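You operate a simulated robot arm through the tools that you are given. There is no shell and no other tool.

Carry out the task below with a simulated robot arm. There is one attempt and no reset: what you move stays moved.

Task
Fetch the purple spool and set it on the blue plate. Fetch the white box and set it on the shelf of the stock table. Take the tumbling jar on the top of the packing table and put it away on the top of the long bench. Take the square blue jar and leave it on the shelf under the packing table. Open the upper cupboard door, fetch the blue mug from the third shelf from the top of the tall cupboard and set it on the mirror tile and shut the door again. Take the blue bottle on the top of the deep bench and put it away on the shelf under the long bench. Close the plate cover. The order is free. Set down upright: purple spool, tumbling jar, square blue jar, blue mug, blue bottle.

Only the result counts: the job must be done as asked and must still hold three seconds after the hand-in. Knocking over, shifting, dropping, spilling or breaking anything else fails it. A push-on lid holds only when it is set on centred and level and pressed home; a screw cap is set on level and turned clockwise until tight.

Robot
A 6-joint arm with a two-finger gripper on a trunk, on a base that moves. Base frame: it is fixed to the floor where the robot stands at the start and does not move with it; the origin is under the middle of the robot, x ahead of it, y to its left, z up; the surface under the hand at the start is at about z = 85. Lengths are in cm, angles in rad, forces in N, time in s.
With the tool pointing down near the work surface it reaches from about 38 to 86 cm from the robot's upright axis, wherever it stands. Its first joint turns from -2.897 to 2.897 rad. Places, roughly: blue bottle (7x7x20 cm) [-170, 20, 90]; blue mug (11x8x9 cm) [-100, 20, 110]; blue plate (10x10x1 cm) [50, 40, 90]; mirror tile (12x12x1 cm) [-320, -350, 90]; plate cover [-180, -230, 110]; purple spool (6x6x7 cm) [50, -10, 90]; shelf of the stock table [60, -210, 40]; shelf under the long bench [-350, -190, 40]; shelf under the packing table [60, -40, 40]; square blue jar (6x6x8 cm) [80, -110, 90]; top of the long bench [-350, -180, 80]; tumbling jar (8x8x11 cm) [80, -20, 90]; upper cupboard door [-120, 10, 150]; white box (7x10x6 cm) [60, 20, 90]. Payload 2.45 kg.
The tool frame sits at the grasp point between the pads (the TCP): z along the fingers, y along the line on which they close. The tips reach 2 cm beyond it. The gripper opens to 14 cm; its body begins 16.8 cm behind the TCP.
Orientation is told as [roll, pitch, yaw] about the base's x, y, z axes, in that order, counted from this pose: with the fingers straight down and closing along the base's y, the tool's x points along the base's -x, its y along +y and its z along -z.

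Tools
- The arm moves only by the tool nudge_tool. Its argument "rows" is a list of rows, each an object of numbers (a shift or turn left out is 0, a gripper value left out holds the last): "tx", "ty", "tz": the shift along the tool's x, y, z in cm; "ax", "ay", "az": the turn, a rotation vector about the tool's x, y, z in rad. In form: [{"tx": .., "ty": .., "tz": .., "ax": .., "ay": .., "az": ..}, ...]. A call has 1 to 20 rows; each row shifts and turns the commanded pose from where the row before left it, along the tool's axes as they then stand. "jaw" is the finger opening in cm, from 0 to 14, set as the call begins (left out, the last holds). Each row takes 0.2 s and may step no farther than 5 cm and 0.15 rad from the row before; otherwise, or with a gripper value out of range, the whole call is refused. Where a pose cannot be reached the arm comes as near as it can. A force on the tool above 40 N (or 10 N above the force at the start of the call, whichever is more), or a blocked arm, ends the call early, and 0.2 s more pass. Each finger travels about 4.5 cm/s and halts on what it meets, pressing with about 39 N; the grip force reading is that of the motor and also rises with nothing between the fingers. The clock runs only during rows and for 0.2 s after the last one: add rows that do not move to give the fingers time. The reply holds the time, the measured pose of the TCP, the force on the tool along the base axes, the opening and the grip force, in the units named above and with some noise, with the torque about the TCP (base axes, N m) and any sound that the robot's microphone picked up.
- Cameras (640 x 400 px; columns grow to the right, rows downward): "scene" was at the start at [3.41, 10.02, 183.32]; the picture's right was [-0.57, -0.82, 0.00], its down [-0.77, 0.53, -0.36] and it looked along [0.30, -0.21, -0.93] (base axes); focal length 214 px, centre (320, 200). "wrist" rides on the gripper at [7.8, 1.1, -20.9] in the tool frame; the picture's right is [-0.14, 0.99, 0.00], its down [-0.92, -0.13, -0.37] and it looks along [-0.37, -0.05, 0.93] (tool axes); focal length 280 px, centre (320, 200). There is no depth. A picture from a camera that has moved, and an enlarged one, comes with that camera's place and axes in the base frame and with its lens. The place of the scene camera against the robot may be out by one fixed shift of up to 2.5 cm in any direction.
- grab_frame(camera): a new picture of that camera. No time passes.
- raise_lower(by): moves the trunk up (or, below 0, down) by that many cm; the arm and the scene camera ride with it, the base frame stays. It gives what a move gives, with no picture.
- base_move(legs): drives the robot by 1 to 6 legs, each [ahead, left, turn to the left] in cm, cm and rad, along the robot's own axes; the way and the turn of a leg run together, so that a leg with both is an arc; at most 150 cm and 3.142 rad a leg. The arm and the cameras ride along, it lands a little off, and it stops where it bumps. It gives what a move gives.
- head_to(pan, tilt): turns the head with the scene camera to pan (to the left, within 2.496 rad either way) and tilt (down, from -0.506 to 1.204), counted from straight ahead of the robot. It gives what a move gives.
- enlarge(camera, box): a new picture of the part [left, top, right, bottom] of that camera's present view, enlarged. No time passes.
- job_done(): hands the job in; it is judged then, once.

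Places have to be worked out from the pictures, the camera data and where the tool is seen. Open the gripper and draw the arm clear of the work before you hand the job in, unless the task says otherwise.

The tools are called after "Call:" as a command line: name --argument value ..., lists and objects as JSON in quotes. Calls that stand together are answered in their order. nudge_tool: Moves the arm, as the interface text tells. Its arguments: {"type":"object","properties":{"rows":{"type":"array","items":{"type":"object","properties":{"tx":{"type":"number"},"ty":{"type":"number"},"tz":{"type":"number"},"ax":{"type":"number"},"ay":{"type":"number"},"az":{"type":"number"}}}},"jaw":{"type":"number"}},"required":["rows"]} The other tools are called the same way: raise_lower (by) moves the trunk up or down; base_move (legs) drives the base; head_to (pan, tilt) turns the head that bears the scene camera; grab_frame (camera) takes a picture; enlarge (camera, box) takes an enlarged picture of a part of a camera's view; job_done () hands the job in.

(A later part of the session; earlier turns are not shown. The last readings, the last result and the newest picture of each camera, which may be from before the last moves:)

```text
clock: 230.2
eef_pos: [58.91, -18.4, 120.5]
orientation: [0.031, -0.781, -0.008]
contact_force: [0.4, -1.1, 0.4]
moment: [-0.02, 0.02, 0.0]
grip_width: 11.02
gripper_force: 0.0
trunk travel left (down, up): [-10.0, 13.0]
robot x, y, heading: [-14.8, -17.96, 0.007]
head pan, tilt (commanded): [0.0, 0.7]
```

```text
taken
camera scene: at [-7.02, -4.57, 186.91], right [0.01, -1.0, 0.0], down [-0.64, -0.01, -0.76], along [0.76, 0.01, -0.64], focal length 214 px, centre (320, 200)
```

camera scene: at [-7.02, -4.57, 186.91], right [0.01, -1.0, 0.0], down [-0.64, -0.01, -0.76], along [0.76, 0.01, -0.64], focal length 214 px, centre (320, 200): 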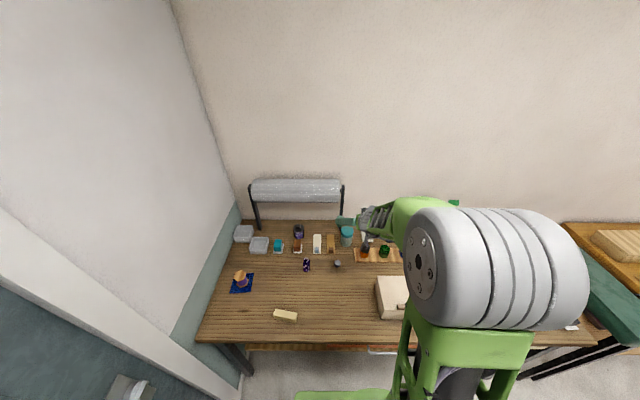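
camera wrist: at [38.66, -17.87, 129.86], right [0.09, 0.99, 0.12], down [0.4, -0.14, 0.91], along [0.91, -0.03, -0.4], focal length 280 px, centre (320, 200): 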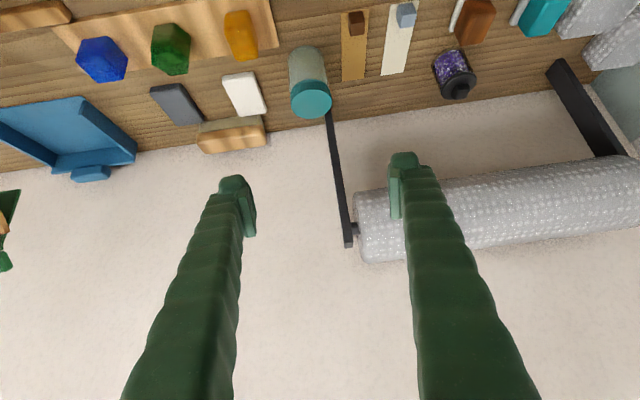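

The jar's axis is near [74.5,-18.4]. Straight ahead with this tilt the wrist seems near-singular, so I shift the base 15 cm right and the hand 15 cm left, then drive closer.

Call:
base_move --legs '[[0, -15, 0]]'

Call:
nudge_tool --rows '[{"ty": 3.5}, {"ty": 3.5}, {"ty": 3.5}, {"ty": 3.5}, {"ty": 1}, {}]'

Call:
base_move --legs '[[11, 0, 0]]'

Call:
grab_frame --camera "wrist"

```text
clock: 232.2
eef_pos: [58.92, -33.48, 120.61]
orientation: [0.029, -0.781, -0.011]
contact_force: [0.4, -0.4, -0.4]
moment: [0.0, 0.02, 0.08]
grip_width: 11.0
gripper_force: 0.1
trunk travel left (down, up): [-10.0, 13.0]
robot x, y, heading: [-14.11, -32.77, 0.009]
head pan, tilt (commanded): [0.0, 0.7]
```

```text
clock: 233.6
eef_pos: [58.8, -18.25, 120.87]
orientation: [0.029, -0.782, -0.005]
contact_force: [-0.3, -0.2, -1.1]
moment: [0.02, -0.02, -0.03]
grip_width: 11.01
gripper_force: 0.0
out of reach, approached as far as the arm can: row 1
trunk travel left (down, up): [-10.0, 13.0]
robot x, y, heading: [-14.21, -33.03, 0.007]
head pan, tilt (commanded): [0.0, 0.7]
```

```text
clock: 234.8
eef_pos: [70.11, -18.06, 120.79]
orientation: [0.029, -0.779, -0.006]
contact_force: [1.2, -0.4, 0.8]
moment: [0.04, 0.03, 0.0]
grip_width: 11.04
gripper_force: 0.1
trunk travel left (down, up): [-10.0, 13.0]
robot x, y, heading: [-2.85, -32.95, 0.014]
head pan, tilt (commanded): [0.0, 0.7]
```

```text
taken
camera wrist: at [49.74, -17.56, 130.06], right [0.08, 0.99, 0.12], down [0.4, -0.14, 0.91], along [0.91, -0.03, -0.4], focal length 280 px, centre (320, 200)
```

wrist: 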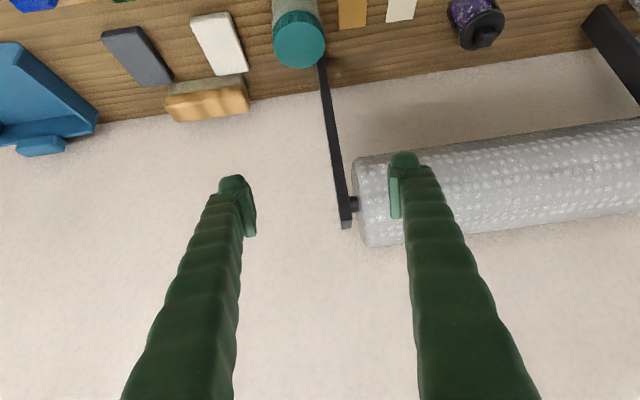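

The lid centre works out at [74.5,-18.3]; the roller's body is behind at x≥78, z≥111. I go to a point back along the tool axis first, then will slide in along the axis.

Call:
nudge_tool --rows '[{"ax": 0.029}, {"tx": 3.6, "ty": -0.2, "tz": 2.23}, {"tx": 3.6, "tz": 2.23}, {"tx": 3.6, "tz": 2.23}, {"tx": 3.6, "tz": 2.23}, {"tx": 3.6, "tz": 2.23}, {}]' --jaw 11.5

Call:
grab_frame --camera "wrist"

```text
clock: 236.4
eef_pos: [64.75, -18.31, 100.09]
orientation: [0.0, -0.784, -0.008]
contact_force: [-0.2, 0.4, 0.6]
moment: [0.03, -0.04, 0.01]
grip_width: 11.5
gripper_force: 0.1
trunk travel left (down, up): [-10.0, 13.0]
robot x, y, heading: [-3.14, -33.11, 0.006]
head pan, tilt (commanded): [0.0, 0.7]
```

```text
taken
camera wrist: at [44.53, -17.18, 109.42], right [0.1, 0.99, 0.1], down [0.39, -0.13, 0.91], along [0.91, -0.06, -0.4], focal length 280 px, centre (320, 200)
```

wrist: 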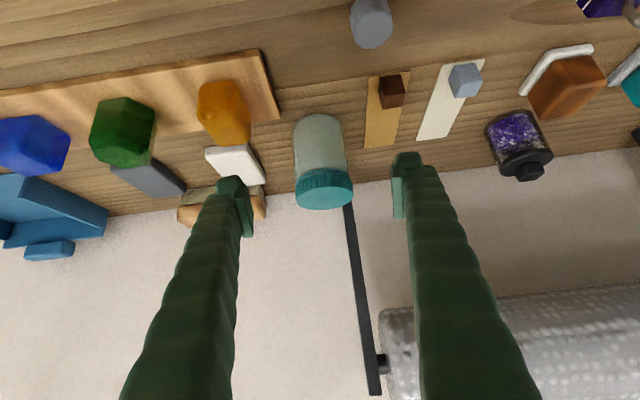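

The jar sits exactly between the fingers. I narrow the opening a bit and slide in along the tool axis by 12.9 cm.

Call:
nudge_tool --rows '[{"tz": 3}, {"tz": 3}, {"tz": 3}, {"tz": 2.5}, {"tz": 1.4}, {}]' --jaw 10.5

Call:
grab_frame --camera "wrist"

```text
clock: 237.8
eef_pos: [74.09, -18.42, 91.17]
orientation: [-0.001, -0.782, -0.008]
contact_force: [-0.3, 0.7, -0.1]
moment: [-0.01, -0.02, -0.01]
grip_width: 10.5
gripper_force: 0.1
trunk travel left (down, up): [-10.0, 13.0]
robot x, y, heading: [-3.01, -32.61, 0.009]
head pan, tilt (commanded): [0.0, 0.7]
```

```text
taken
camera wrist: at [53.86, -17.16, 100.44], right [0.1, 0.99, 0.1], down [0.39, -0.13, 0.91], along [0.91, -0.06, -0.4], focal length 280 px, centre (320, 200)
```

wrist: 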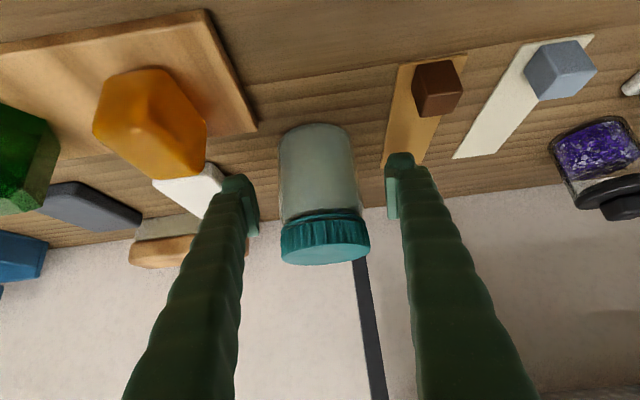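

The jar axis looks to be about 1.3 cm farther (x≈75.5). I advance horizontally by that and close.

Call:
nudge_tool --rows '[{"tx": -0.9, "tz": 0.9}, {}]'

Call:
nudge_tool --rows '[{}, {}, {}, {}, {}, {}]' --jaw 3

Call:
grab_frame --camera "wrist"

```text
clock: 238.4
eef_pos: [75.54, -18.16, 91.06]
orientation: [-0.001, -0.781, -0.005]
contact_force: [0.0, 0.2, -0.7]
moment: [0.0, 0.01, -0.05]
grip_width: 10.48
gripper_force: 0.1
trunk travel left (down, up): [-10.0, 13.0]
robot x, y, heading: [-2.96, -32.71, 0.009]
head pan, tilt (commanded): [0.0, 0.7]
```

```text
clock: 239.8
eef_pos: [75.43, -18.19, 91.11]
orientation: [0.0, -0.783, -0.007]
contact_force: [1.3, -1.4, 0.7]
moment: [-0.06, -0.03, -0.02]
grip_width: 7.07
gripper_force: 38.8
trunk travel left (down, up): [-10.0, 13.0]
robot x, y, heading: [-2.91, -32.77, 0.008]
head pan, tilt (commanded): [0.0, 0.7]
```

```text
taken
camera wrist: at [55.18, -17.06, 100.38], right [0.1, 0.99, 0.1], down [0.39, -0.13, 0.91], along [0.91, -0.06, -0.4], focal length 280 px, centre (320, 200)
```

wrist: 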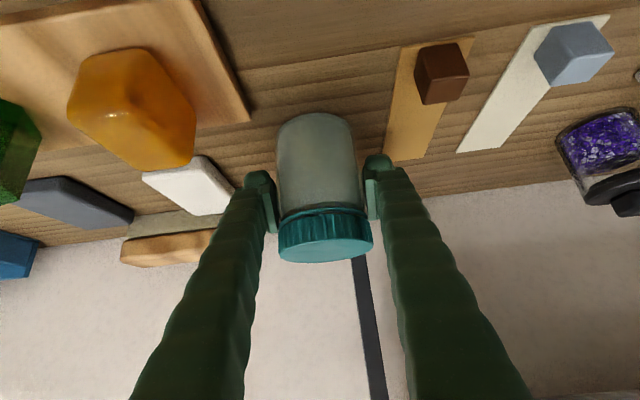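

Held at 7.1 cm. I lift gently a few centimetres and check.

Call:
nudge_tool --rows '[{"tx": -0.2, "tz": -0.2}, {"tx": -0.4, "tz": -0.4}, {"tx": -0.7, "tz": -0.7}, {"tx": -0.8, "tz": -0.8}, {"tx": -1, "tz": -1}, {"tx": -1, "tz": -1}, {}]'

Call:
grab_frame --camera "wrist"

```text
clock: 241.4
eef_pos: [75.26, -18.27, 96.92]
orientation: [0.001, -0.78, -0.007]
contact_force: [-0.2, 0.9, -2.1]
moment: [0.0, -0.01, -0.02]
grip_width: 7.07
gripper_force: 39.1
trunk travel left (down, up): [-10.0, 13.0]
robot x, y, heading: [-2.87, -32.68, 0.01]
head pan, tilt (commanded): [0.0, 0.7]
```

```text
taken
camera wrist: at [55.04, -17.19, 106.21], right [0.1, 0.99, 0.1], down [0.39, -0.13, 0.91], along [0.91, -0.06, -0.4], focal length 280 px, centre (320, 200)
```

wrist: 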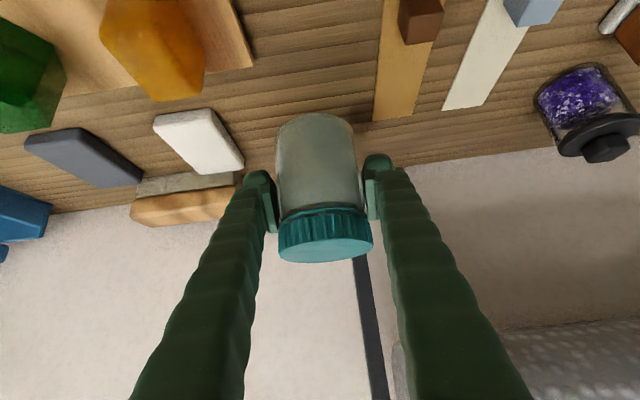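

The jar is lifted and upright. I draw it back from the roller, raise it, and back the base away.

Call:
nudge_tool --rows '[{"tx": 1.6, "tz": -1.6}, {"tx": 1.6, "tz": -1.6}, {"tx": 1.6, "tz": -1.6}, {"tx": 1.2, "tz": -1.2}, {"tx": -1.8, "tz": -1.8}, {"tx": -1.8, "tz": -1.8}, {"tx": -1.8, "tz": -1.8}, {"tx": -1.8, "tz": -1.8}, {"tx": -1.8, "tz": -1.8}, {"tx": -1.8, "tz": -1.8}, {"tx": -1.8, "tz": -1.8}, {"tx": -1.8, "tz": -1.8}, {}]'

Call:
base_move --legs '[[-40, 0, 0]]'

Call:
head_to --pan -2.3 --tilt 0.35

Call:
grab_frame --camera "scene"

```text
clock: 244.2
eef_pos: [66.94, -18.25, 117.29]
orientation: [-0.001, -0.781, -0.006]
contact_force: [0.0, -0.5, -2.5]
moment: [0.01, 0.01, -0.01]
grip_width: 7.1
gripper_force: 38.9
trunk travel left (down, up): [-10.0, 13.0]
robot x, y, heading: [-3.01, -32.88, 0.006]
head pan, tilt (commanded): [0.0, 0.7]
```

```text
clock: 246.7
eef_pos: [26.36, -18.29, 117.34]
orientation: [0.0, -0.782, 0.005]
contact_force: [0.2, 0.5, -3.6]
moment: [0.04, -0.01, -0.02]
grip_width: 7.09
gripper_force: 38.9
trunk travel left (down, up): [-10.0, 13.0]
robot x, y, heading: [-43.47, -33.09, 0.019]
head pan, tilt (commanded): [0.0, 0.7]
```

```text
clock: 248.8
eef_pos: [26.42, -18.24, 117.34]
orientation: [0.0, -0.781, 0.006]
contact_force: [-0.3, 0.0, -3.3]
moment: [0.02, -0.02, -0.02]
grip_width: 7.07
gripper_force: 39.2
trunk travel left (down, up): [-10.0, 13.0]
robot x, y, heading: [-43.55, -33.23, 0.02]
head pan, tilt (commanded): [-2.3, 0.351]
```

```text
taken
camera scene: at [-50.88, -27.24, 190.05], right [-0.76, 0.65, 0.0], down [0.22, 0.26, -0.94], along [-0.61, -0.71, -0.34], focal length 214 px, centre (320, 200)
```

scene: 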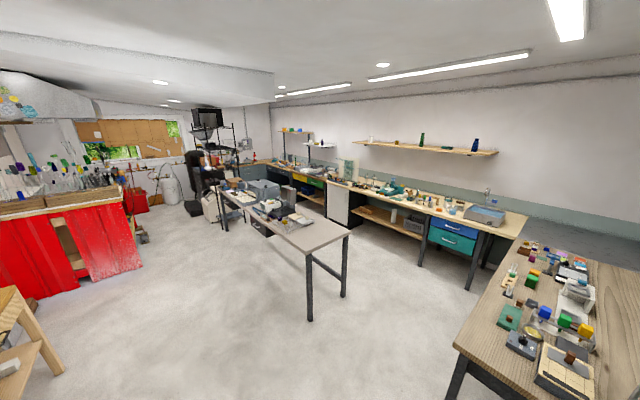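

I have an overview of the far side. I enlarge the long bench and the middle table.

Call:
enlarge --camera "scene" --box '[330, 130, 540, 290]'

Call:
enlarge --camera "scene" --box '[190, 120, 370, 330]'

Call:
enlarge --camera "scene" --box '[440, 220, 640, 400]'

```text
2.50 times, centred on (435, 210) of scene
camera zoom: at [-50.88, -27.24, 190.05], right [-0.76, 0.65, 0.0], down [0.22, 0.26, -0.94], along [-0.61, -0.71, -0.34], focal length 536 px, centre (32, 175)
```

zoom: 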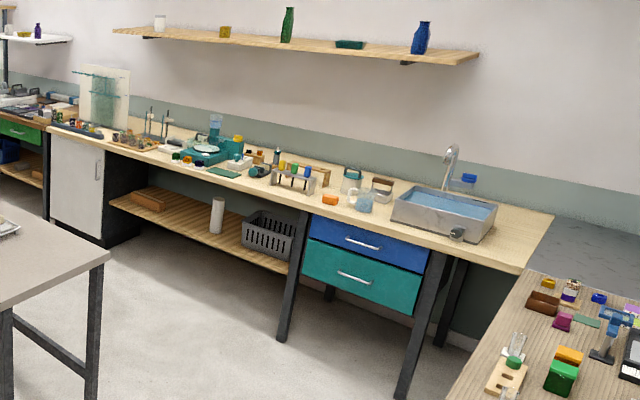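

```text
1.90 times, centred on (280, 225) of scene
camera zoom: at [-50.88, -27.24, 190.05], right [-0.76, 0.65, 0.0], down [0.22, 0.26, -0.94], along [-0.61, -0.71, -0.34], focal length 408 px, centre (396, 152)
```

zoom: 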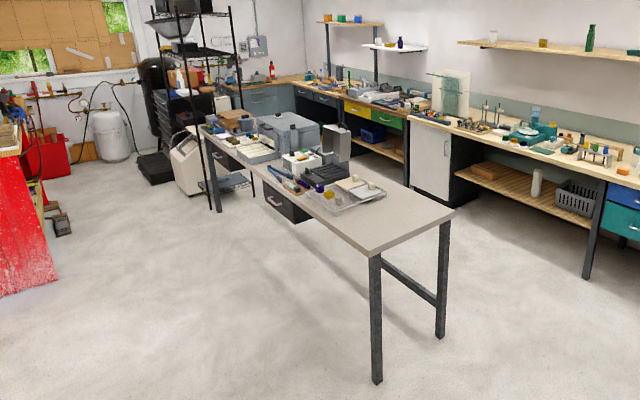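

```text
2.22 times, centred on (540, 310) of scene
camera zoom: at [-50.88, -27.24, 190.05], right [-0.76, 0.65, 0.0], down [0.22, 0.26, -0.94], along [-0.61, -0.71, -0.34], focal length 477 px, centre (-169, -44)
```

zoom: 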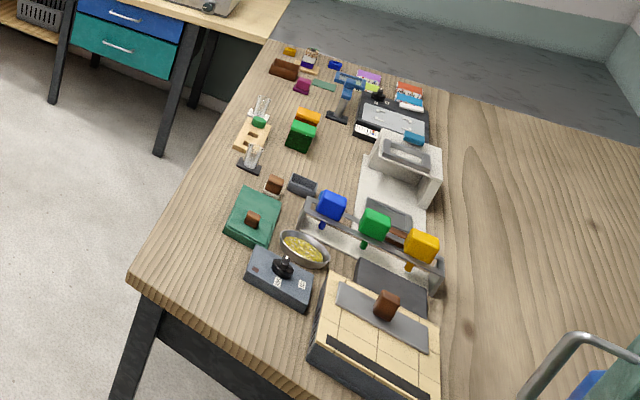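

I now know the layout: long bench front edge x≈-321 with its shelf y≈-130…-257, middle table x≈-147…-203 for y<-153, deep bench front y≈-41. I drive out into the aisle, turn around and head for the long bench with the jar.

Call:
base_move --legs '[[0, -67, 0], [0, 0, 3.12]]'

Call:
head_to --pan 0.0 --tilt 0.4

Call:
grab_frame --camera "scene"

```text
clock: 262.4
eef_pos: [-112.85, -111.19, 117.21]
orientation: [0.0, -0.781, 3.086]
contact_force: [-0.8, 0.6, -2.8]
moment: [-0.01, -0.03, 0.02]
grip_width: 7.05
gripper_force: 39.2
trunk travel left (down, up): [-10.0, 13.0]
robot x, y, heading: [-42.23, -99.87, 3.101]
head pan, tilt (commanded): [-2.3, 0.351]
```

```text
clock: 264.5
eef_pos: [-112.85, -111.1, 117.27]
orientation: [-0.001, -0.78, 3.086]
contact_force: [0.3, 1.1, -3.3]
moment: [-0.02, -0.06, 0.01]
grip_width: 7.1
gripper_force: 39.0
trunk travel left (down, up): [-10.0, 13.0]
robot x, y, heading: [-42.62, -100.15, 3.102]
head pan, tilt (commanded): [0.0, 0.4]
```

```text
taken
camera scene: at [-55.18, -114.55, 189.6], right [0.04, 1.0, 0.0], down [0.39, -0.02, -0.92], along [-0.92, 0.04, -0.39], focal length 214 px, centre (320, 200)
```

scene: 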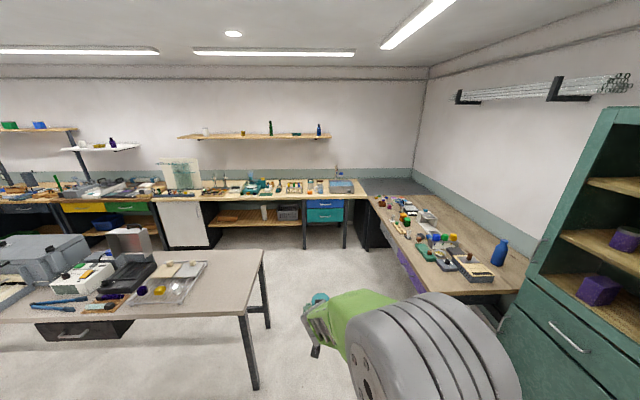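

I can see the blue bottle on the deep bench, the cupboard on the right, and the plate cover region on the middle table. I enlarge the interesting parts.

Call:
enlarge --camera "scene" --box '[480, 80, 640, 400]'

Call:
enlarge --camera "scene" --box '[0, 200, 290, 390]'

Call:
enlarge --camera "scene" --box '[150, 140, 370, 260]'

Call:
enlarge --camera "scene" --box '[360, 170, 540, 310]'

```text
1.25 times, centred on (560, 240) of scene
camera zoom: at [-55.18, -114.55, 189.6], right [0.04, 1.0, 0.0], down [0.39, -0.02, -0.92], along [-0.92, 0.04, -0.39], focal length 268 px, centre (20, 150)
```

zoom: 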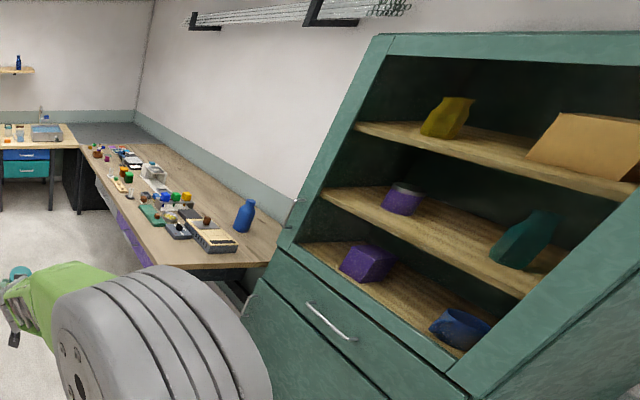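

```text
2.11 times, centred on (145, 295) of scene
camera zoom: at [-55.18, -114.55, 189.6], right [0.04, 1.0, 0.0], down [0.39, -0.02, -0.92], along [-0.92, 0.04, -0.39], focal length 452 px, centre (688, 0)
```

zoom: 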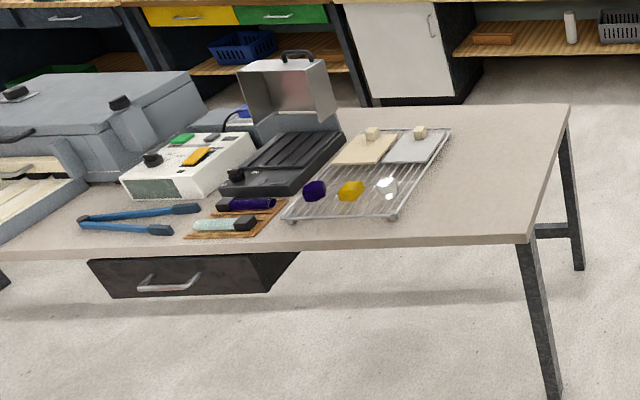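

```text
2.91 times, centred on (260, 200) of scene
camera zoom: at [-55.18, -114.55, 189.6], right [0.04, 1.0, 0.0], down [0.39, -0.02, -0.92], along [-0.92, 0.04, -0.39], focal length 624 px, centre (494, 200)
```

zoom: 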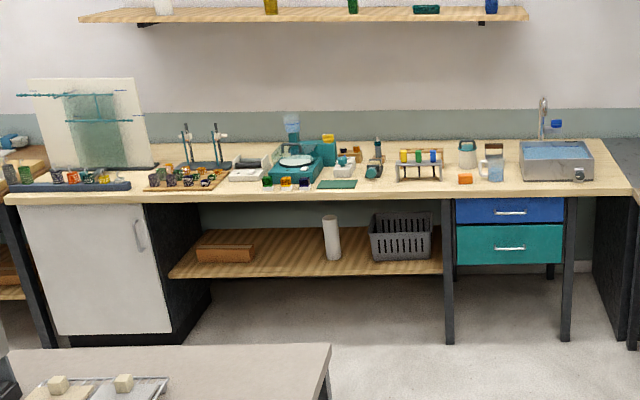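

```text
2.86 times, centred on (450, 240) of scene
camera zoom: at [-55.18, -114.55, 189.6], right [0.04, 1.0, 0.0], down [0.39, -0.02, -0.92], along [-0.92, 0.04, -0.39], focal length 613 px, centre (-51, 86)
```

zoom: 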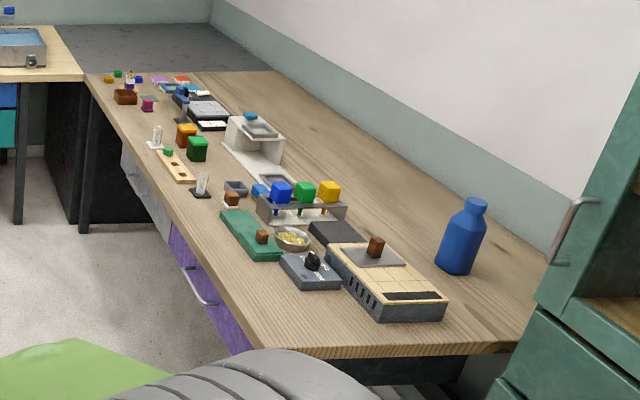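

The cupboard has a glazed upper door with its handle on the left; the blue mug is on the third shelf, and the plate cover is the raised lid of the grill on the middle table. There is a free front spot on the long bench near [-330,-157]. I drive there.

Call:
base_move --legs '[[0, 0, 0.04], [150, 0, 0], [58, 0, 0]]'

Call:
head_to --pan 0.3 --tilt 0.6

Call:
grab_frame --camera "scene"

```text
clock: 275.1
eef_pos: [-318.29, -117.73, 117.43]
orientation: [0.001, -0.781, -3.141]
contact_force: [-0.5, 0.9, -4.0]
moment: [0.01, -0.01, 0.0]
grip_width: 7.09
gripper_force: 38.2
trunk travel left (down, up): [-10.0, 13.0]
robot x, y, heading: [-247.96, -102.72, -3.127]
head pan, tilt (commanded): [0.0, 0.4]
```

```text
clock: 275.9
eef_pos: [-318.25, -117.66, 117.4]
orientation: [0.0, -0.778, 3.142]
contact_force: [-0.8, -1.2, -2.9]
moment: [0.02, -0.05, 0.02]
grip_width: 7.08
gripper_force: 39.2
trunk travel left (down, up): [-10.0, 13.0]
robot x, y, heading: [-248.61, -102.74, -3.123]
head pan, tilt (commanded): [0.3, 0.6]
```

```text
taken
camera scene: at [-259.74, -120.36, 187.78], right [-0.31, 0.95, 0.0], down [0.54, 0.18, -0.83], along [-0.78, -0.26, -0.56], focal length 214 px, centre (320, 200)
```

scene: 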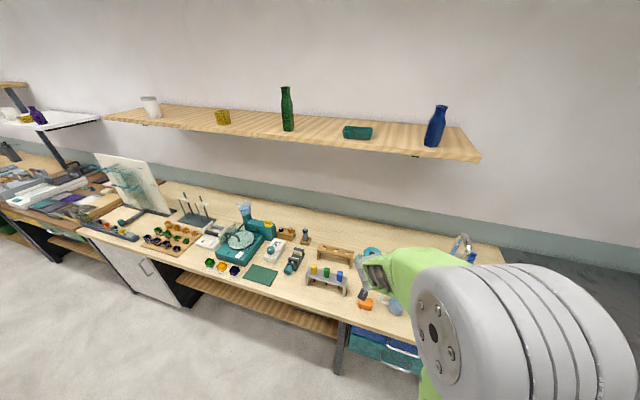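

I enlarge the bench top to pick a free spot.

Call:
enlarge --camera "scene" --box '[130, 180, 430, 380]'

```text
2.00 times, centred on (280, 280) of scene
camera zoom: at [-259.74, -120.36, 187.78], right [-0.31, 0.95, 0.0], down [0.54, 0.18, -0.83], along [-0.78, -0.26, -0.56], focal length 429 px, centre (400, 40)
```

zoom: 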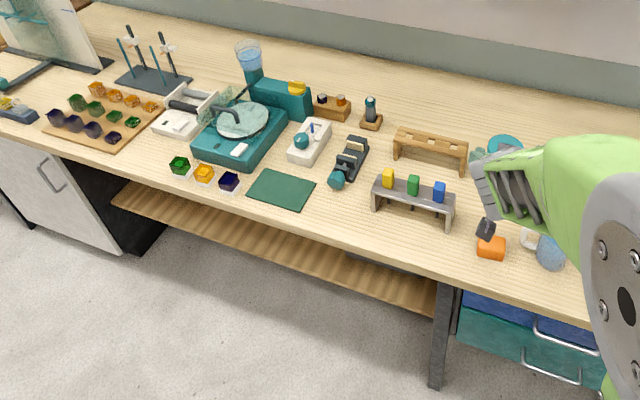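

The free spot between the green pad and the rack is around [-323.5,-160]. I shift the base left (toward -y) by 42 cm and check with the wrist camera.

Call:
base_move --legs '[[0, 42, 0]]'

Call:
grab_frame --camera "wrist"

Call:
grab_frame --camera "scene"

```text
clock: 280.2
eef_pos: [-317.47, -159.65, 117.23]
orientation: [0.002, -0.782, 3.14]
contact_force: [0.2, -0.4, -2.8]
moment: [-0.02, -0.02, -0.02]
grip_width: 7.05
gripper_force: 39.2
trunk travel left (down, up): [-10.0, 13.0]
robot x, y, heading: [-247.76, -144.7, -3.131]
head pan, tilt (commanded): [0.3, 0.6]
```

```text
taken
camera wrist: at [-297.3, -160.84, 126.57], right [-0.1, -0.99, 0.1], down [-0.39, 0.13, 0.91], along [-0.91, 0.05, -0.4], focal length 280 px, centre (320, 200)
```

wrist: 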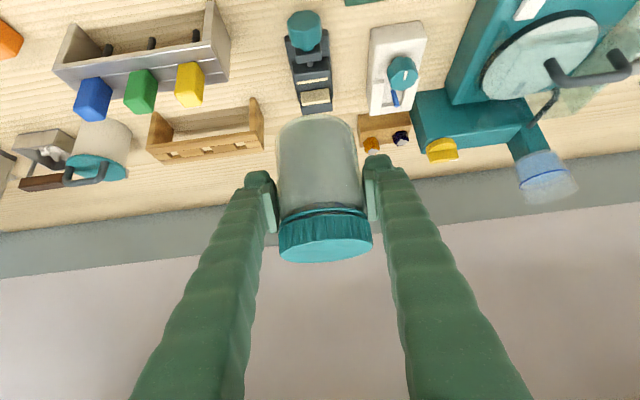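

```text
taken
camera scene: at [-259.04, -162.36, 187.77], right [-0.31, 0.95, 0.0], down [0.54, 0.18, -0.82], along [-0.78, -0.26, -0.57], focal length 214 px, centre (320, 200)
```

scene: 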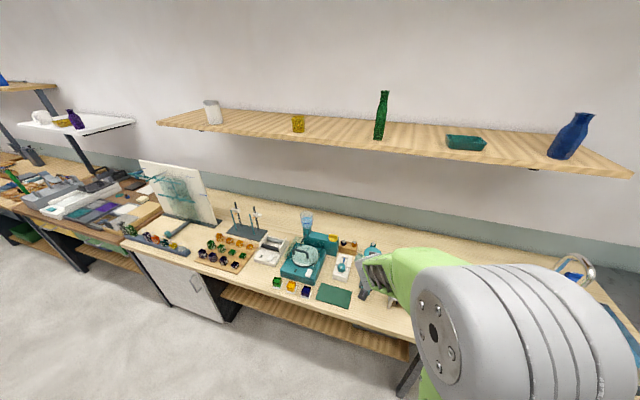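

The device with the teal knob is directly ahead at y≈-160, so a spot slightly toward the rack looks better. I enlarge the scene view around the hand.

Call:
enlarge --camera "scene" --box '[250, 210, 430, 370]'

Call:
enlarge --camera "wrist" --box '[40, 0, 480, 220]'

```text
2.50 times, centred on (340, 290) of scene
camera zoom: at [-259.04, -162.36, 187.77], right [-0.31, 0.95, 0.0], down [0.54, 0.18, -0.82], along [-0.78, -0.26, -0.57], focal length 536 px, centre (270, -25)
```

zoom: 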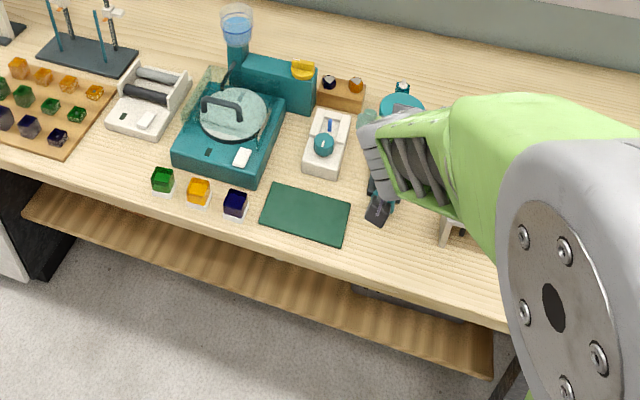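

```text
1.45 times, centred on (260, 110) of wrist
camera zoom: at [-297.3, -160.84, 126.57], right [-0.1, -0.99, 0.1], down [-0.39, 0.13, 0.91], along [-0.91, 0.05, -0.4], focal length 408 px, centre (407, 331)
```

zoom: 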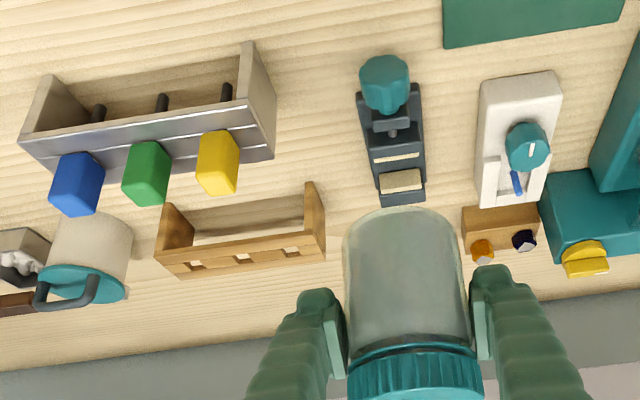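

The front spots look tight, but the strip behind the wooden rack near the wall looks free. I shift 15 cm to the right and move forward to inspect it with the wrist camera.

Call:
base_move --legs '[[0, -15, 0], [22, 0, 0]]'

Call:
grab_frame --camera "wrist"

Call:
grab_frame --camera "scene"

```text
clock: 283.4
eef_pos: [-339.83, -144.35, 117.2]
orientation: [0.0, -0.78, 3.134]
contact_force: [-0.4, 0.6, -3.4]
moment: [0.03, -0.07, 0.0]
grip_width: 7.09
gripper_force: 38.7
trunk travel left (down, up): [-10.0, 13.0]
robot x, y, heading: [-269.55, -130.21, -3.132]
head pan, tilt (commanded): [0.3, 0.6]
```

```text
taken
camera wrist: at [-319.56, -145.67, 126.52], right [-0.1, -0.99, 0.1], down [-0.39, 0.13, 0.91], along [-0.91, 0.06, -0.4], focal length 280 px, centre (320, 200)
```

wrist: 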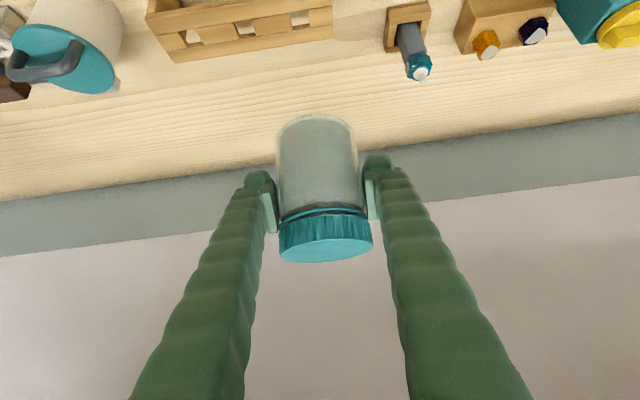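

```text
taken
camera scene: at [-281.36, -147.42, 187.76], right [-0.31, 0.95, 0.0], down [0.54, 0.17, -0.82], along [-0.78, -0.25, -0.57], focal length 214 px, centre (320, 200)
```

scene: 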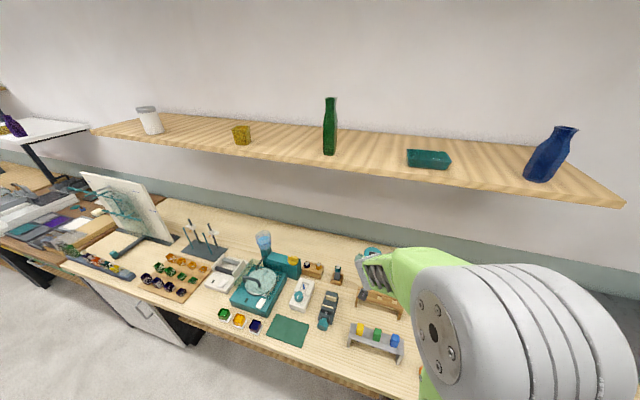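

The strip behind the wooden rack (x≈-357…-396) is free around y≈-143.5. I drive forward 19 cm and extend the arm to about x=-369 while still high.

Call:
base_move --legs '[[19, 0, 0]]'

Call:
nudge_tool --rows '[{"tx": -1.7, "tz": 1.7}, {"tx": -1.7, "tz": 1.7}, {"tx": -1.7, "tz": 1.7}, {"tx": -1.7, "tz": 1.7}, {}]'

Call:
grab_frame --camera "wrist"

Call:
enlarge --camera "scene" --box '[240, 200, 460, 380]'

```text
clock: 285.0
eef_pos: [-352.93, -144.43, 117.3]
orientation: [-0.001, -0.783, 3.131]
contact_force: [-0.1, -0.2, -3.1]
moment: [0.03, -0.05, -0.04]
grip_width: 7.07
gripper_force: 38.9
trunk travel left (down, up): [-10.0, 13.0]
robot x, y, heading: [-283.2, -129.87, -3.135]
head pan, tilt (commanded): [0.3, 0.6]
stopped in leg 1: the robot was blocked; the commanded pose is now the measured one
```

```text
clock: 286.2
eef_pos: [-362.64, -144.19, 117.49]
orientation: [0.001, -0.782, 3.132]
contact_force: [0.2, 0.3, -3.5]
moment: [0.01, 0.0, 0.01]
grip_width: 7.05
gripper_force: 39.3
trunk travel left (down, up): [-10.0, 13.0]
robot x, y, heading: [-282.66, -130.63, -3.134]
head pan, tilt (commanded): [0.3, 0.6]
```

```text
taken
camera wrist: at [-342.37, -145.56, 126.72], right [-0.11, -0.99, 0.1], down [-0.39, 0.13, 0.91], along [-0.91, 0.06, -0.4], focal length 280 px, centre (320, 200)
```

wrist: 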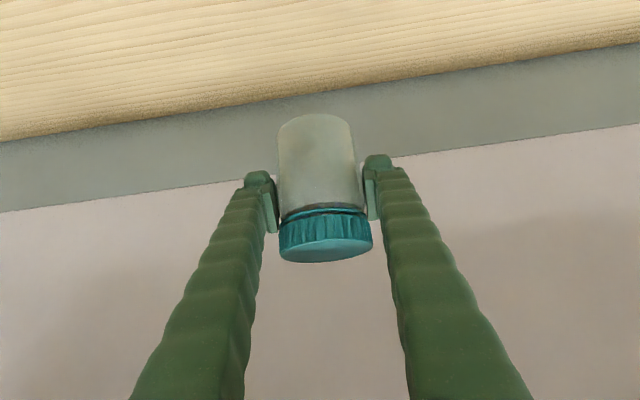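

```text
2.22 times, centred on (350, 290) of scene
camera zoom: at [-294.38, -147.59, 187.78], right [-0.3, 0.95, 0.0], down [0.54, 0.17, -0.83], along [-0.79, -0.25, -0.56], focal length 477 px, centre (253, 0)
```

zoom: 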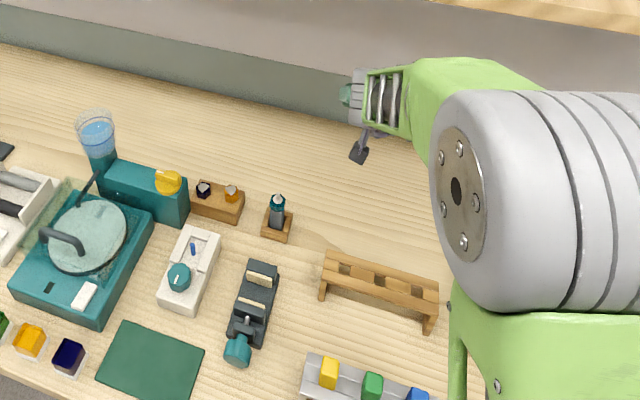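

The area behind the rack is clear. I extend 3 cm more and descend to just above the bench.

Call:
nudge_tool --rows '[{"tx": -1.1, "tz": 1.1}, {"tx": -1.1, "tz": 1.1}, {"tx": 2.5, "tz": 2.5}, {"tx": 2.5, "tz": 2.5}, {"tx": 2.5, "tz": 2.5}, {"tx": 2.5, "tz": 2.5}, {"tx": 2.5, "tz": 2.5}, {"tx": 2.5, "tz": 2.5}, {}]'

Call:
grab_frame --camera "wrist"

Call:
enlarge --camera "scene" --box '[240, 200, 460, 380]'

```text
clock: 288.2
eef_pos: [-365.87, -144.26, 96.12]
orientation: [0.001, -0.781, 3.13]
contact_force: [0.6, 0.3, -3.0]
moment: [0.0, -0.02, -0.04]
grip_width: 7.07
gripper_force: 39.2
trunk travel left (down, up): [-10.0, 13.0]
robot x, y, heading: [-282.74, -130.28, -3.139]
head pan, tilt (commanded): [0.3, 0.6]
```

```text
taken
camera wrist: at [-345.52, -145.62, 105.31], right [-0.11, -0.99, 0.1], down [-0.39, 0.13, 0.91], along [-0.91, 0.06, -0.4], focal length 280 px, centre (320, 200)
```

wrist: 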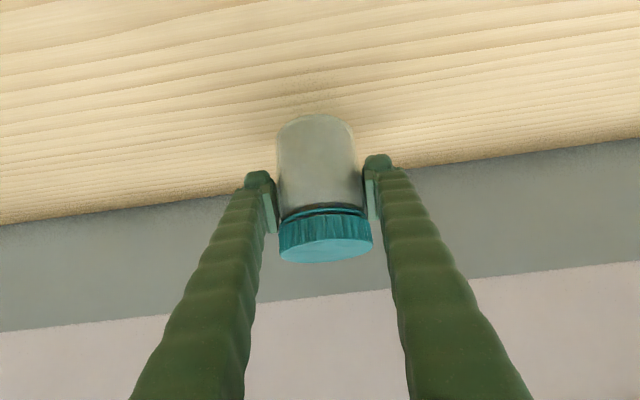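

```text
2.22 times, centred on (350, 290) of scene
camera zoom: at [-294.42, -147.59, 187.78], right [-0.3, 0.95, 0.0], down [0.54, 0.17, -0.83], along [-0.79, -0.25, -0.56], focal length 477 px, centre (253, 0)
```

zoom: 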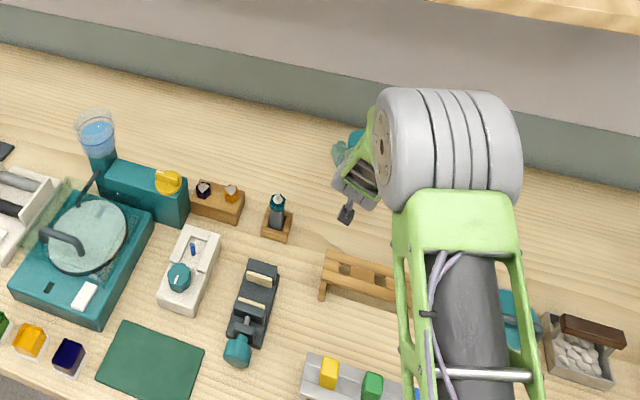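

Clear so far. I keep lowering: 7 cm, then small steps until contact.

Call:
nudge_tool --rows '[{"tx": 1.8, "tz": 1.8}, {"tx": 1.8, "tz": 1.8}, {"tx": 1.2, "tz": 1.2}, {}]'

Call:
nudge_tool --rows '[{"tx": 0.35, "tz": 0.35}, {}]'

Call:
nudge_tool --rows '[{"tx": 0.35, "tz": 0.35}, {}]'

Call:
nudge_tool --rows '[{"tx": 0.3, "tz": 0.3}, {}]'

Call:
grab_frame --camera "wrist"

```text
clock: 289.2
eef_pos: [-365.62, -144.2, 89.58]
orientation: [0.002, -0.787, 3.131]
contact_force: [-3.2, -1.0, 20.7]
moment: [0.22, 0.59, 0.06]
grip_width: 7.1
gripper_force: 38.9
trunk travel left (down, up): [-10.0, 13.0]
robot x, y, heading: [-282.81, -130.39, -3.134]
head pan, tilt (commanded): [0.3, 0.6]
```

```text
clock: 289.8
eef_pos: [-365.49, -144.04, 89.26]
orientation: [0.001, -0.788, 3.129]
contact_force: [-2.9, 1.0, 28.2]
moment: [0.21, 0.39, 0.05]
grip_width: 7.09
gripper_force: 39.2
trunk travel left (down, up): [-10.0, 13.0]
robot x, y, heading: [-282.64, -130.18, -3.137]
head pan, tilt (commanded): [0.3, 0.6]
```

```text
clock: 290.4
eef_pos: [-365.54, -144.11, 88.77]
orientation: [0.001, -0.787, 3.13]
contact_force: [-1.8, 1.3, 27.9]
moment: [0.15, 0.35, 0.02]
grip_width: 7.05
gripper_force: 38.2
trunk travel left (down, up): [-10.0, 13.0]
robot x, y, heading: [-282.67, -130.13, -3.137]
head pan, tilt (commanded): [0.3, 0.6]
```

```text
clock: 291.0
eef_pos: [-365.45, -144.11, 88.14]
orientation: [0.003, -0.785, 3.131]
contact_force: [-0.7, -0.3, 25.5]
moment: [0.1, 0.38, 0.04]
grip_width: 7.05
gripper_force: 39.3
trunk travel left (down, up): [-10.0, 13.0]
robot x, y, heading: [-282.98, -130.36, -3.138]
head pan, tilt (commanded): [0.3, 0.6]
```

```text
taken
camera wrist: at [-345.11, -145.49, 97.39], right [-0.11, -0.99, 0.1], down [-0.39, 0.13, 0.91], along [-0.91, 0.06, -0.4], focal length 280 px, centre (320, 200)
```

wrist: 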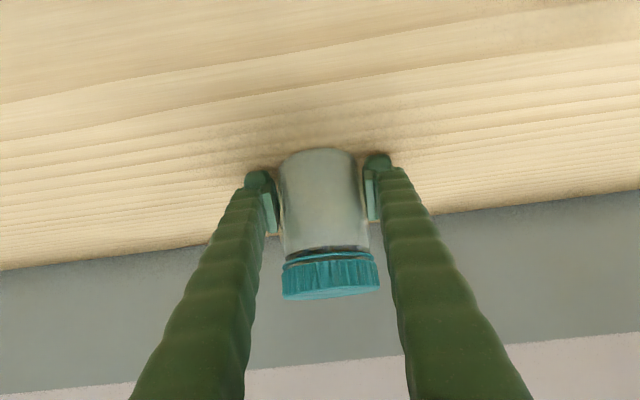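

The bench top is a bit higher than expected; the jar is down and slid slightly in the grip while standing on the bench. I release it now.

Call:
nudge_tool --rows '[{"tx": -0.2, "tz": -0.2}, {}]'

Call:
nudge_tool --rows '[{}, {}, {}]' --jaw 9.5

Call:
grab_frame --camera "wrist"

```text
clock: 291.6
eef_pos: [-365.21, -144.21, 88.21]
orientation: [0.001, -0.779, 3.13]
contact_force: [-4.3, 2.2, 10.4]
moment: [0.08, 0.58, -0.08]
grip_width: 7.03
gripper_force: 38.9
trunk travel left (down, up): [-10.0, 13.0]
robot x, y, heading: [-283.07, -130.04, -3.135]
head pan, tilt (commanded): [0.3, 0.6]
```

```text
clock: 292.4
eef_pos: [-365.44, -144.09, 88.2]
orientation: [0.002, -0.783, 3.132]
contact_force: [0.6, 0.5, 0.8]
moment: [0.0, 0.0, 0.03]
grip_width: 9.52
gripper_force: 0.1
trunk travel left (down, up): [-10.0, 13.0]
robot x, y, heading: [-282.78, -130.35, -3.135]
head pan, tilt (commanded): [0.3, 0.6]
```

```text
taken
camera wrist: at [-345.2, -145.56, 97.52], right [-0.11, -0.99, 0.1], down [-0.39, 0.13, 0.91], along [-0.91, 0.06, -0.4], focal length 280 px, centre (320, 200)
```

wrist: 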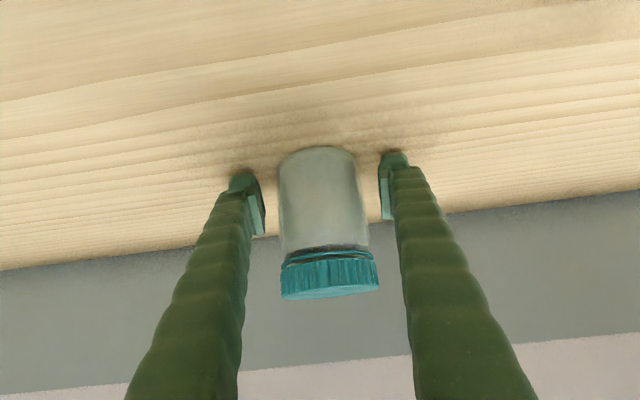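

The jar stands upright. I open more and withdraw along the tool axis, then up.

Call:
nudge_tool --rows '[{}, {}, {"tz": -2}, {"tz": -3}, {"tz": -3}, {"tz": -3}, {"tz": -3}, {"tx": -2.5, "tz": -2.5}, {"tx": -2.5, "tz": -2.5}, {"tx": -2.5, "tz": -2.5}, {"tx": -2.5, "tz": -2.5}, {"tx": -2.5, "tz": -2.5}]' --jaw 11.5

Call:
grab_frame --camera "wrist"

Call:
grab_frame --camera "scene"

```text
clock: 295.0
eef_pos: [-355.72, -144.23, 115.85]
orientation: [0.002, -0.783, 3.13]
contact_force: [0.8, -1.0, -0.7]
moment: [0.02, 0.04, 0.02]
grip_width: 11.5
gripper_force: 0.0
trunk travel left (down, up): [-10.0, 13.0]
robot x, y, heading: [-283.3, -129.92, -3.139]
head pan, tilt (commanded): [0.3, 0.6]
```

```text
taken
camera wrist: at [-335.45, -145.62, 125.17], right [-0.11, -0.99, 0.1], down [-0.39, 0.13, 0.91], along [-0.91, 0.06, -0.4], focal length 280 px, centre (320, 200)
```

wrist: 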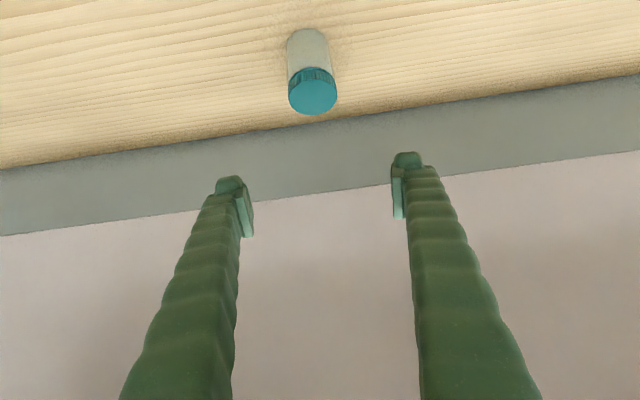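

```text
taken
camera scene: at [-294.31, -147.58, 187.79], right [-0.3, 0.95, 0.0], down [0.54, 0.17, -0.83], along [-0.79, -0.25, -0.56], focal length 214 px, centre (320, 200)
```

scene: 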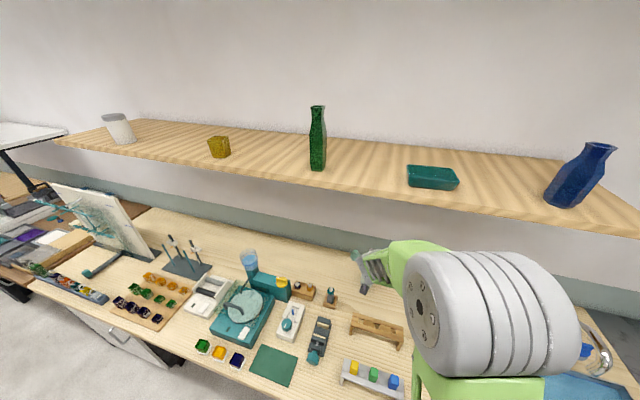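

The tumbling jar is in place. Next I'll close the plate cover on the middle table from the aisle side. I back off, bring the tool upright and higher, and turn around.

Call:
base_move --legs '[[-22, 0, 0]]'

Call:
nudge_tool --rows '[{"tx": -2.8, "tz": -2.8}, {"tx": -2.8, "tz": -2.8}, {"tx": -2.8, "tz": -2.8}, {"tx": -2.8, "tz": -2.8}, {"tx": -2.8, "tz": -2.8}, {"ay": 0.13}, {"ay": 0.13}, {"ay": 0.13}, {"ay": 0.13}, {"ay": 0.13}, {"ay": 0.13}, {"tx": 4}, {"tx": 4}, {"tx": 4}, {"tx": 4}]' --jaw 0

Call:
base_move --legs '[[0, -20, 0], [0, 0, -3.12]]'

Call:
head_to --pan -0.7 --tilt 0.6

Call:
grab_frame --camera "scene"

```text
clock: 296.7
eef_pos: [-333.6, -144.29, 116.05]
orientation: [0.002, -0.784, 3.133]
contact_force: [0.5, 1.1, -0.5]
moment: [0.0, 0.0, 0.01]
grip_width: 11.5
gripper_force: 0.0
trunk travel left (down, up): [-10.0, 13.0]
robot x, y, heading: [-261.12, -129.97, -3.134]
head pan, tilt (commanded): [0.3, 0.6]
```

```text
clock: 299.9
eef_pos: [-314.39, -149.19, 129.52]
orientation: [-0.233, -0.159, 3.101]
contact_force: [0.2, -0.5, -0.2]
moment: [0.01, 0.07, 0.01]
grip_width: 0.0
gripper_force: 29.0
out of reach, approached as far as the arm can: row 7, 8, 9, 10, 11
trunk travel left (down, up): [-10.0, 13.0]
robot x, y, heading: [-260.8, -129.84, -3.134]
head pan, tilt (commanded): [0.3, 0.6]
```

```text
clock: 309.5
eef_pos: [-208.86, -86.25, 129.54]
orientation: [-0.234, -0.157, 0.039]
contact_force: [0.3, 0.1, 0.0]
moment: [-0.01, -0.01, -0.03]
grip_width: 0.01
gripper_force: 30.2
trunk travel left (down, up): [-10.0, 13.0]
robot x, y, heading: [-261.01, -109.42, 0.087]
head pan, tilt (commanded): [0.3, 0.6]
```

```text
clock: 310.8
eef_pos: [-208.99, -86.25, 129.47]
orientation: [-0.234, -0.157, 0.038]
contact_force: [0.8, 0.1, 0.1]
moment: [-0.01, 0.03, -0.01]
grip_width: 0.0
gripper_force: 29.9
trunk travel left (down, up): [-10.0, 13.0]
robot x, y, heading: [-260.78, -109.67, 0.085]
head pan, tilt (commanded): [-0.7, 0.6]
```

```text
taken
camera scene: at [-256.21, -101.43, 187.78], right [-0.57, -0.82, 0.0], down [-0.46, 0.32, -0.83], along [0.68, -0.47, -0.56], focal length 214 px, centre (320, 200)
```

scene: 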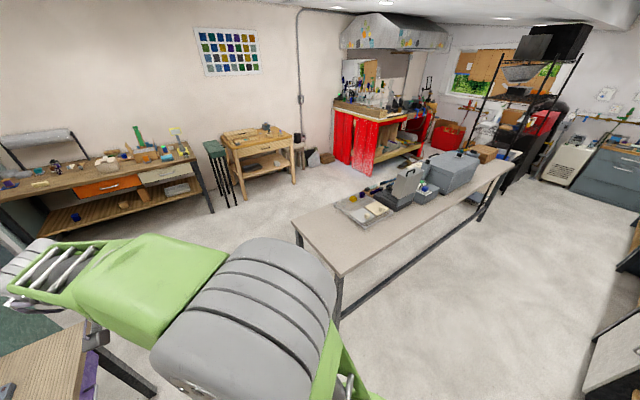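

The turn ended with heading 0.085 and the tool slightly off vertical; I correct the tool orientation and enlarge the view of the grill.

Call:
nudge_tool --rows '[{"ax": -0.117}, {"ax": -0.117}, {"ay": 0.0785}, {"ay": 0.0785}, {}]'

Call:
enlarge --camera "scene" --box '[290, 130, 520, 320]'

```text
clock: 312.0
eef_pos: [-209.35, -86.78, 127.6]
orientation: [-0.246, -0.118, 0.033]
contact_force: [-0.2, -0.6, -0.1]
moment: [-0.01, -0.03, 0.01]
grip_width: 0.0
gripper_force: 29.2
out of reach, approached as far as the arm can: row 1, 2, 3, 4
trunk travel left (down, up): [-10.0, 13.0]
robot x, y, heading: [-260.89, -109.85, 0.092]
head pan, tilt (commanded): [-0.7, 0.6]
```

```text
2.11 times, centred on (405, 225) of scene
camera zoom: at [-256.25, -101.44, 187.78], right [-0.58, -0.82, 0.0], down [-0.46, 0.33, -0.83], along [0.68, -0.47, -0.56], focal length 452 px, centre (141, 147)
```

zoom: 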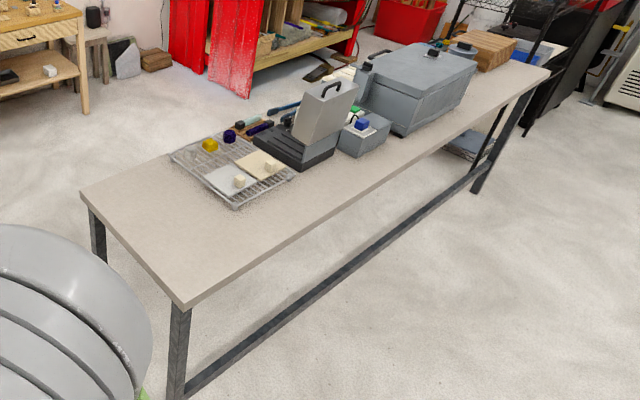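

The arm is at an inner limit; I extend it outward first and then correct the orientation.

Call:
nudge_tool --rows '[{"tx": -4}, {"tx": -4}, {"tx": -4}, {"ax": -0.12}, {"ax": -0.12}, {"ay": 0.06}, {"ay": 0.06}, {}]'

```text
clock: 313.8
eef_pos: [-198.01, -86.95, 127.43]
orientation: [-0.262, -0.093, 0.027]
contact_force: [0.2, -0.2, 0.8]
moment: [-0.01, -0.01, 0.02]
grip_width: 0.01
gripper_force: 29.7
out of reach, approached as far as the arm can: row 4, 5, 6, 7
trunk travel left (down, up): [-10.0, 13.0]
robot x, y, heading: [-261.06, -109.63, 0.093]
head pan, tilt (commanded): [-0.7, 0.6]
```

I try a lower, closer position before correcting the wrist.

Call:
nudge_tool --rows '[{"tx": 4, "tz": 2}, {"tx": 4, "tz": 2}, {"tz": 4}, {"tz": 2}, {"ax": -0.1}, {}]'

Call:
grab_frame --camera "wrist"

```text
clock: 315.2
eef_pos: [-205.1, -89.83, 117.03]
orientation: [-0.22, -0.096, 0.029]
contact_force: [0.2, -0.2, -0.6]
moment: [0.01, -0.01, -0.01]
grip_width: 0.0
gripper_force: 29.0
out of reach, approached as far as the arm can: row 5
trunk travel left (down, up): [-10.0, 13.0]
robot x, y, heading: [-261.13, -109.68, 0.085]
head pan, tilt (commanded): [-0.7, 0.6]
```

```text
taken
camera wrist: at [-214.98, -84.58, 136.25], right [0.13, 0.97, -0.2], down [0.88, -0.02, 0.48], along [0.46, -0.24, -0.86], focal length 280 px, centre (320, 200)
```

wrist: 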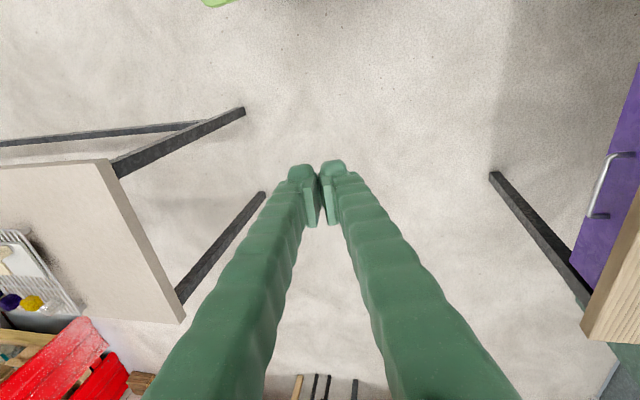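

A wrist joint seems to be at its limit. I test turning the tool about its own axis one way and see if the tilt correction becomes possible.

Call:
nudge_tool --rows '[{"az": 0.14}, {"az": 0.14}, {"az": 0.14}, {"ax": -0.1}, {"ax": -0.1}, {}]'

```text
clock: 316.6
eef_pos: [-206.2, -89.32, 114.64]
orientation: [0.012, -0.242, -0.391]
contact_force: [0.8, 1.3, -0.7]
moment: [-0.03, 0.06, -0.02]
grip_width: 0.0
gripper_force: 29.1
out of reach, approached as far as the arm can: row 4, 5
trunk travel left (down, up): [-10.0, 13.0]
robot x, y, heading: [-261.06, -109.76, 0.088]
head pan, tilt (commanded): [-0.7, 0.6]
```

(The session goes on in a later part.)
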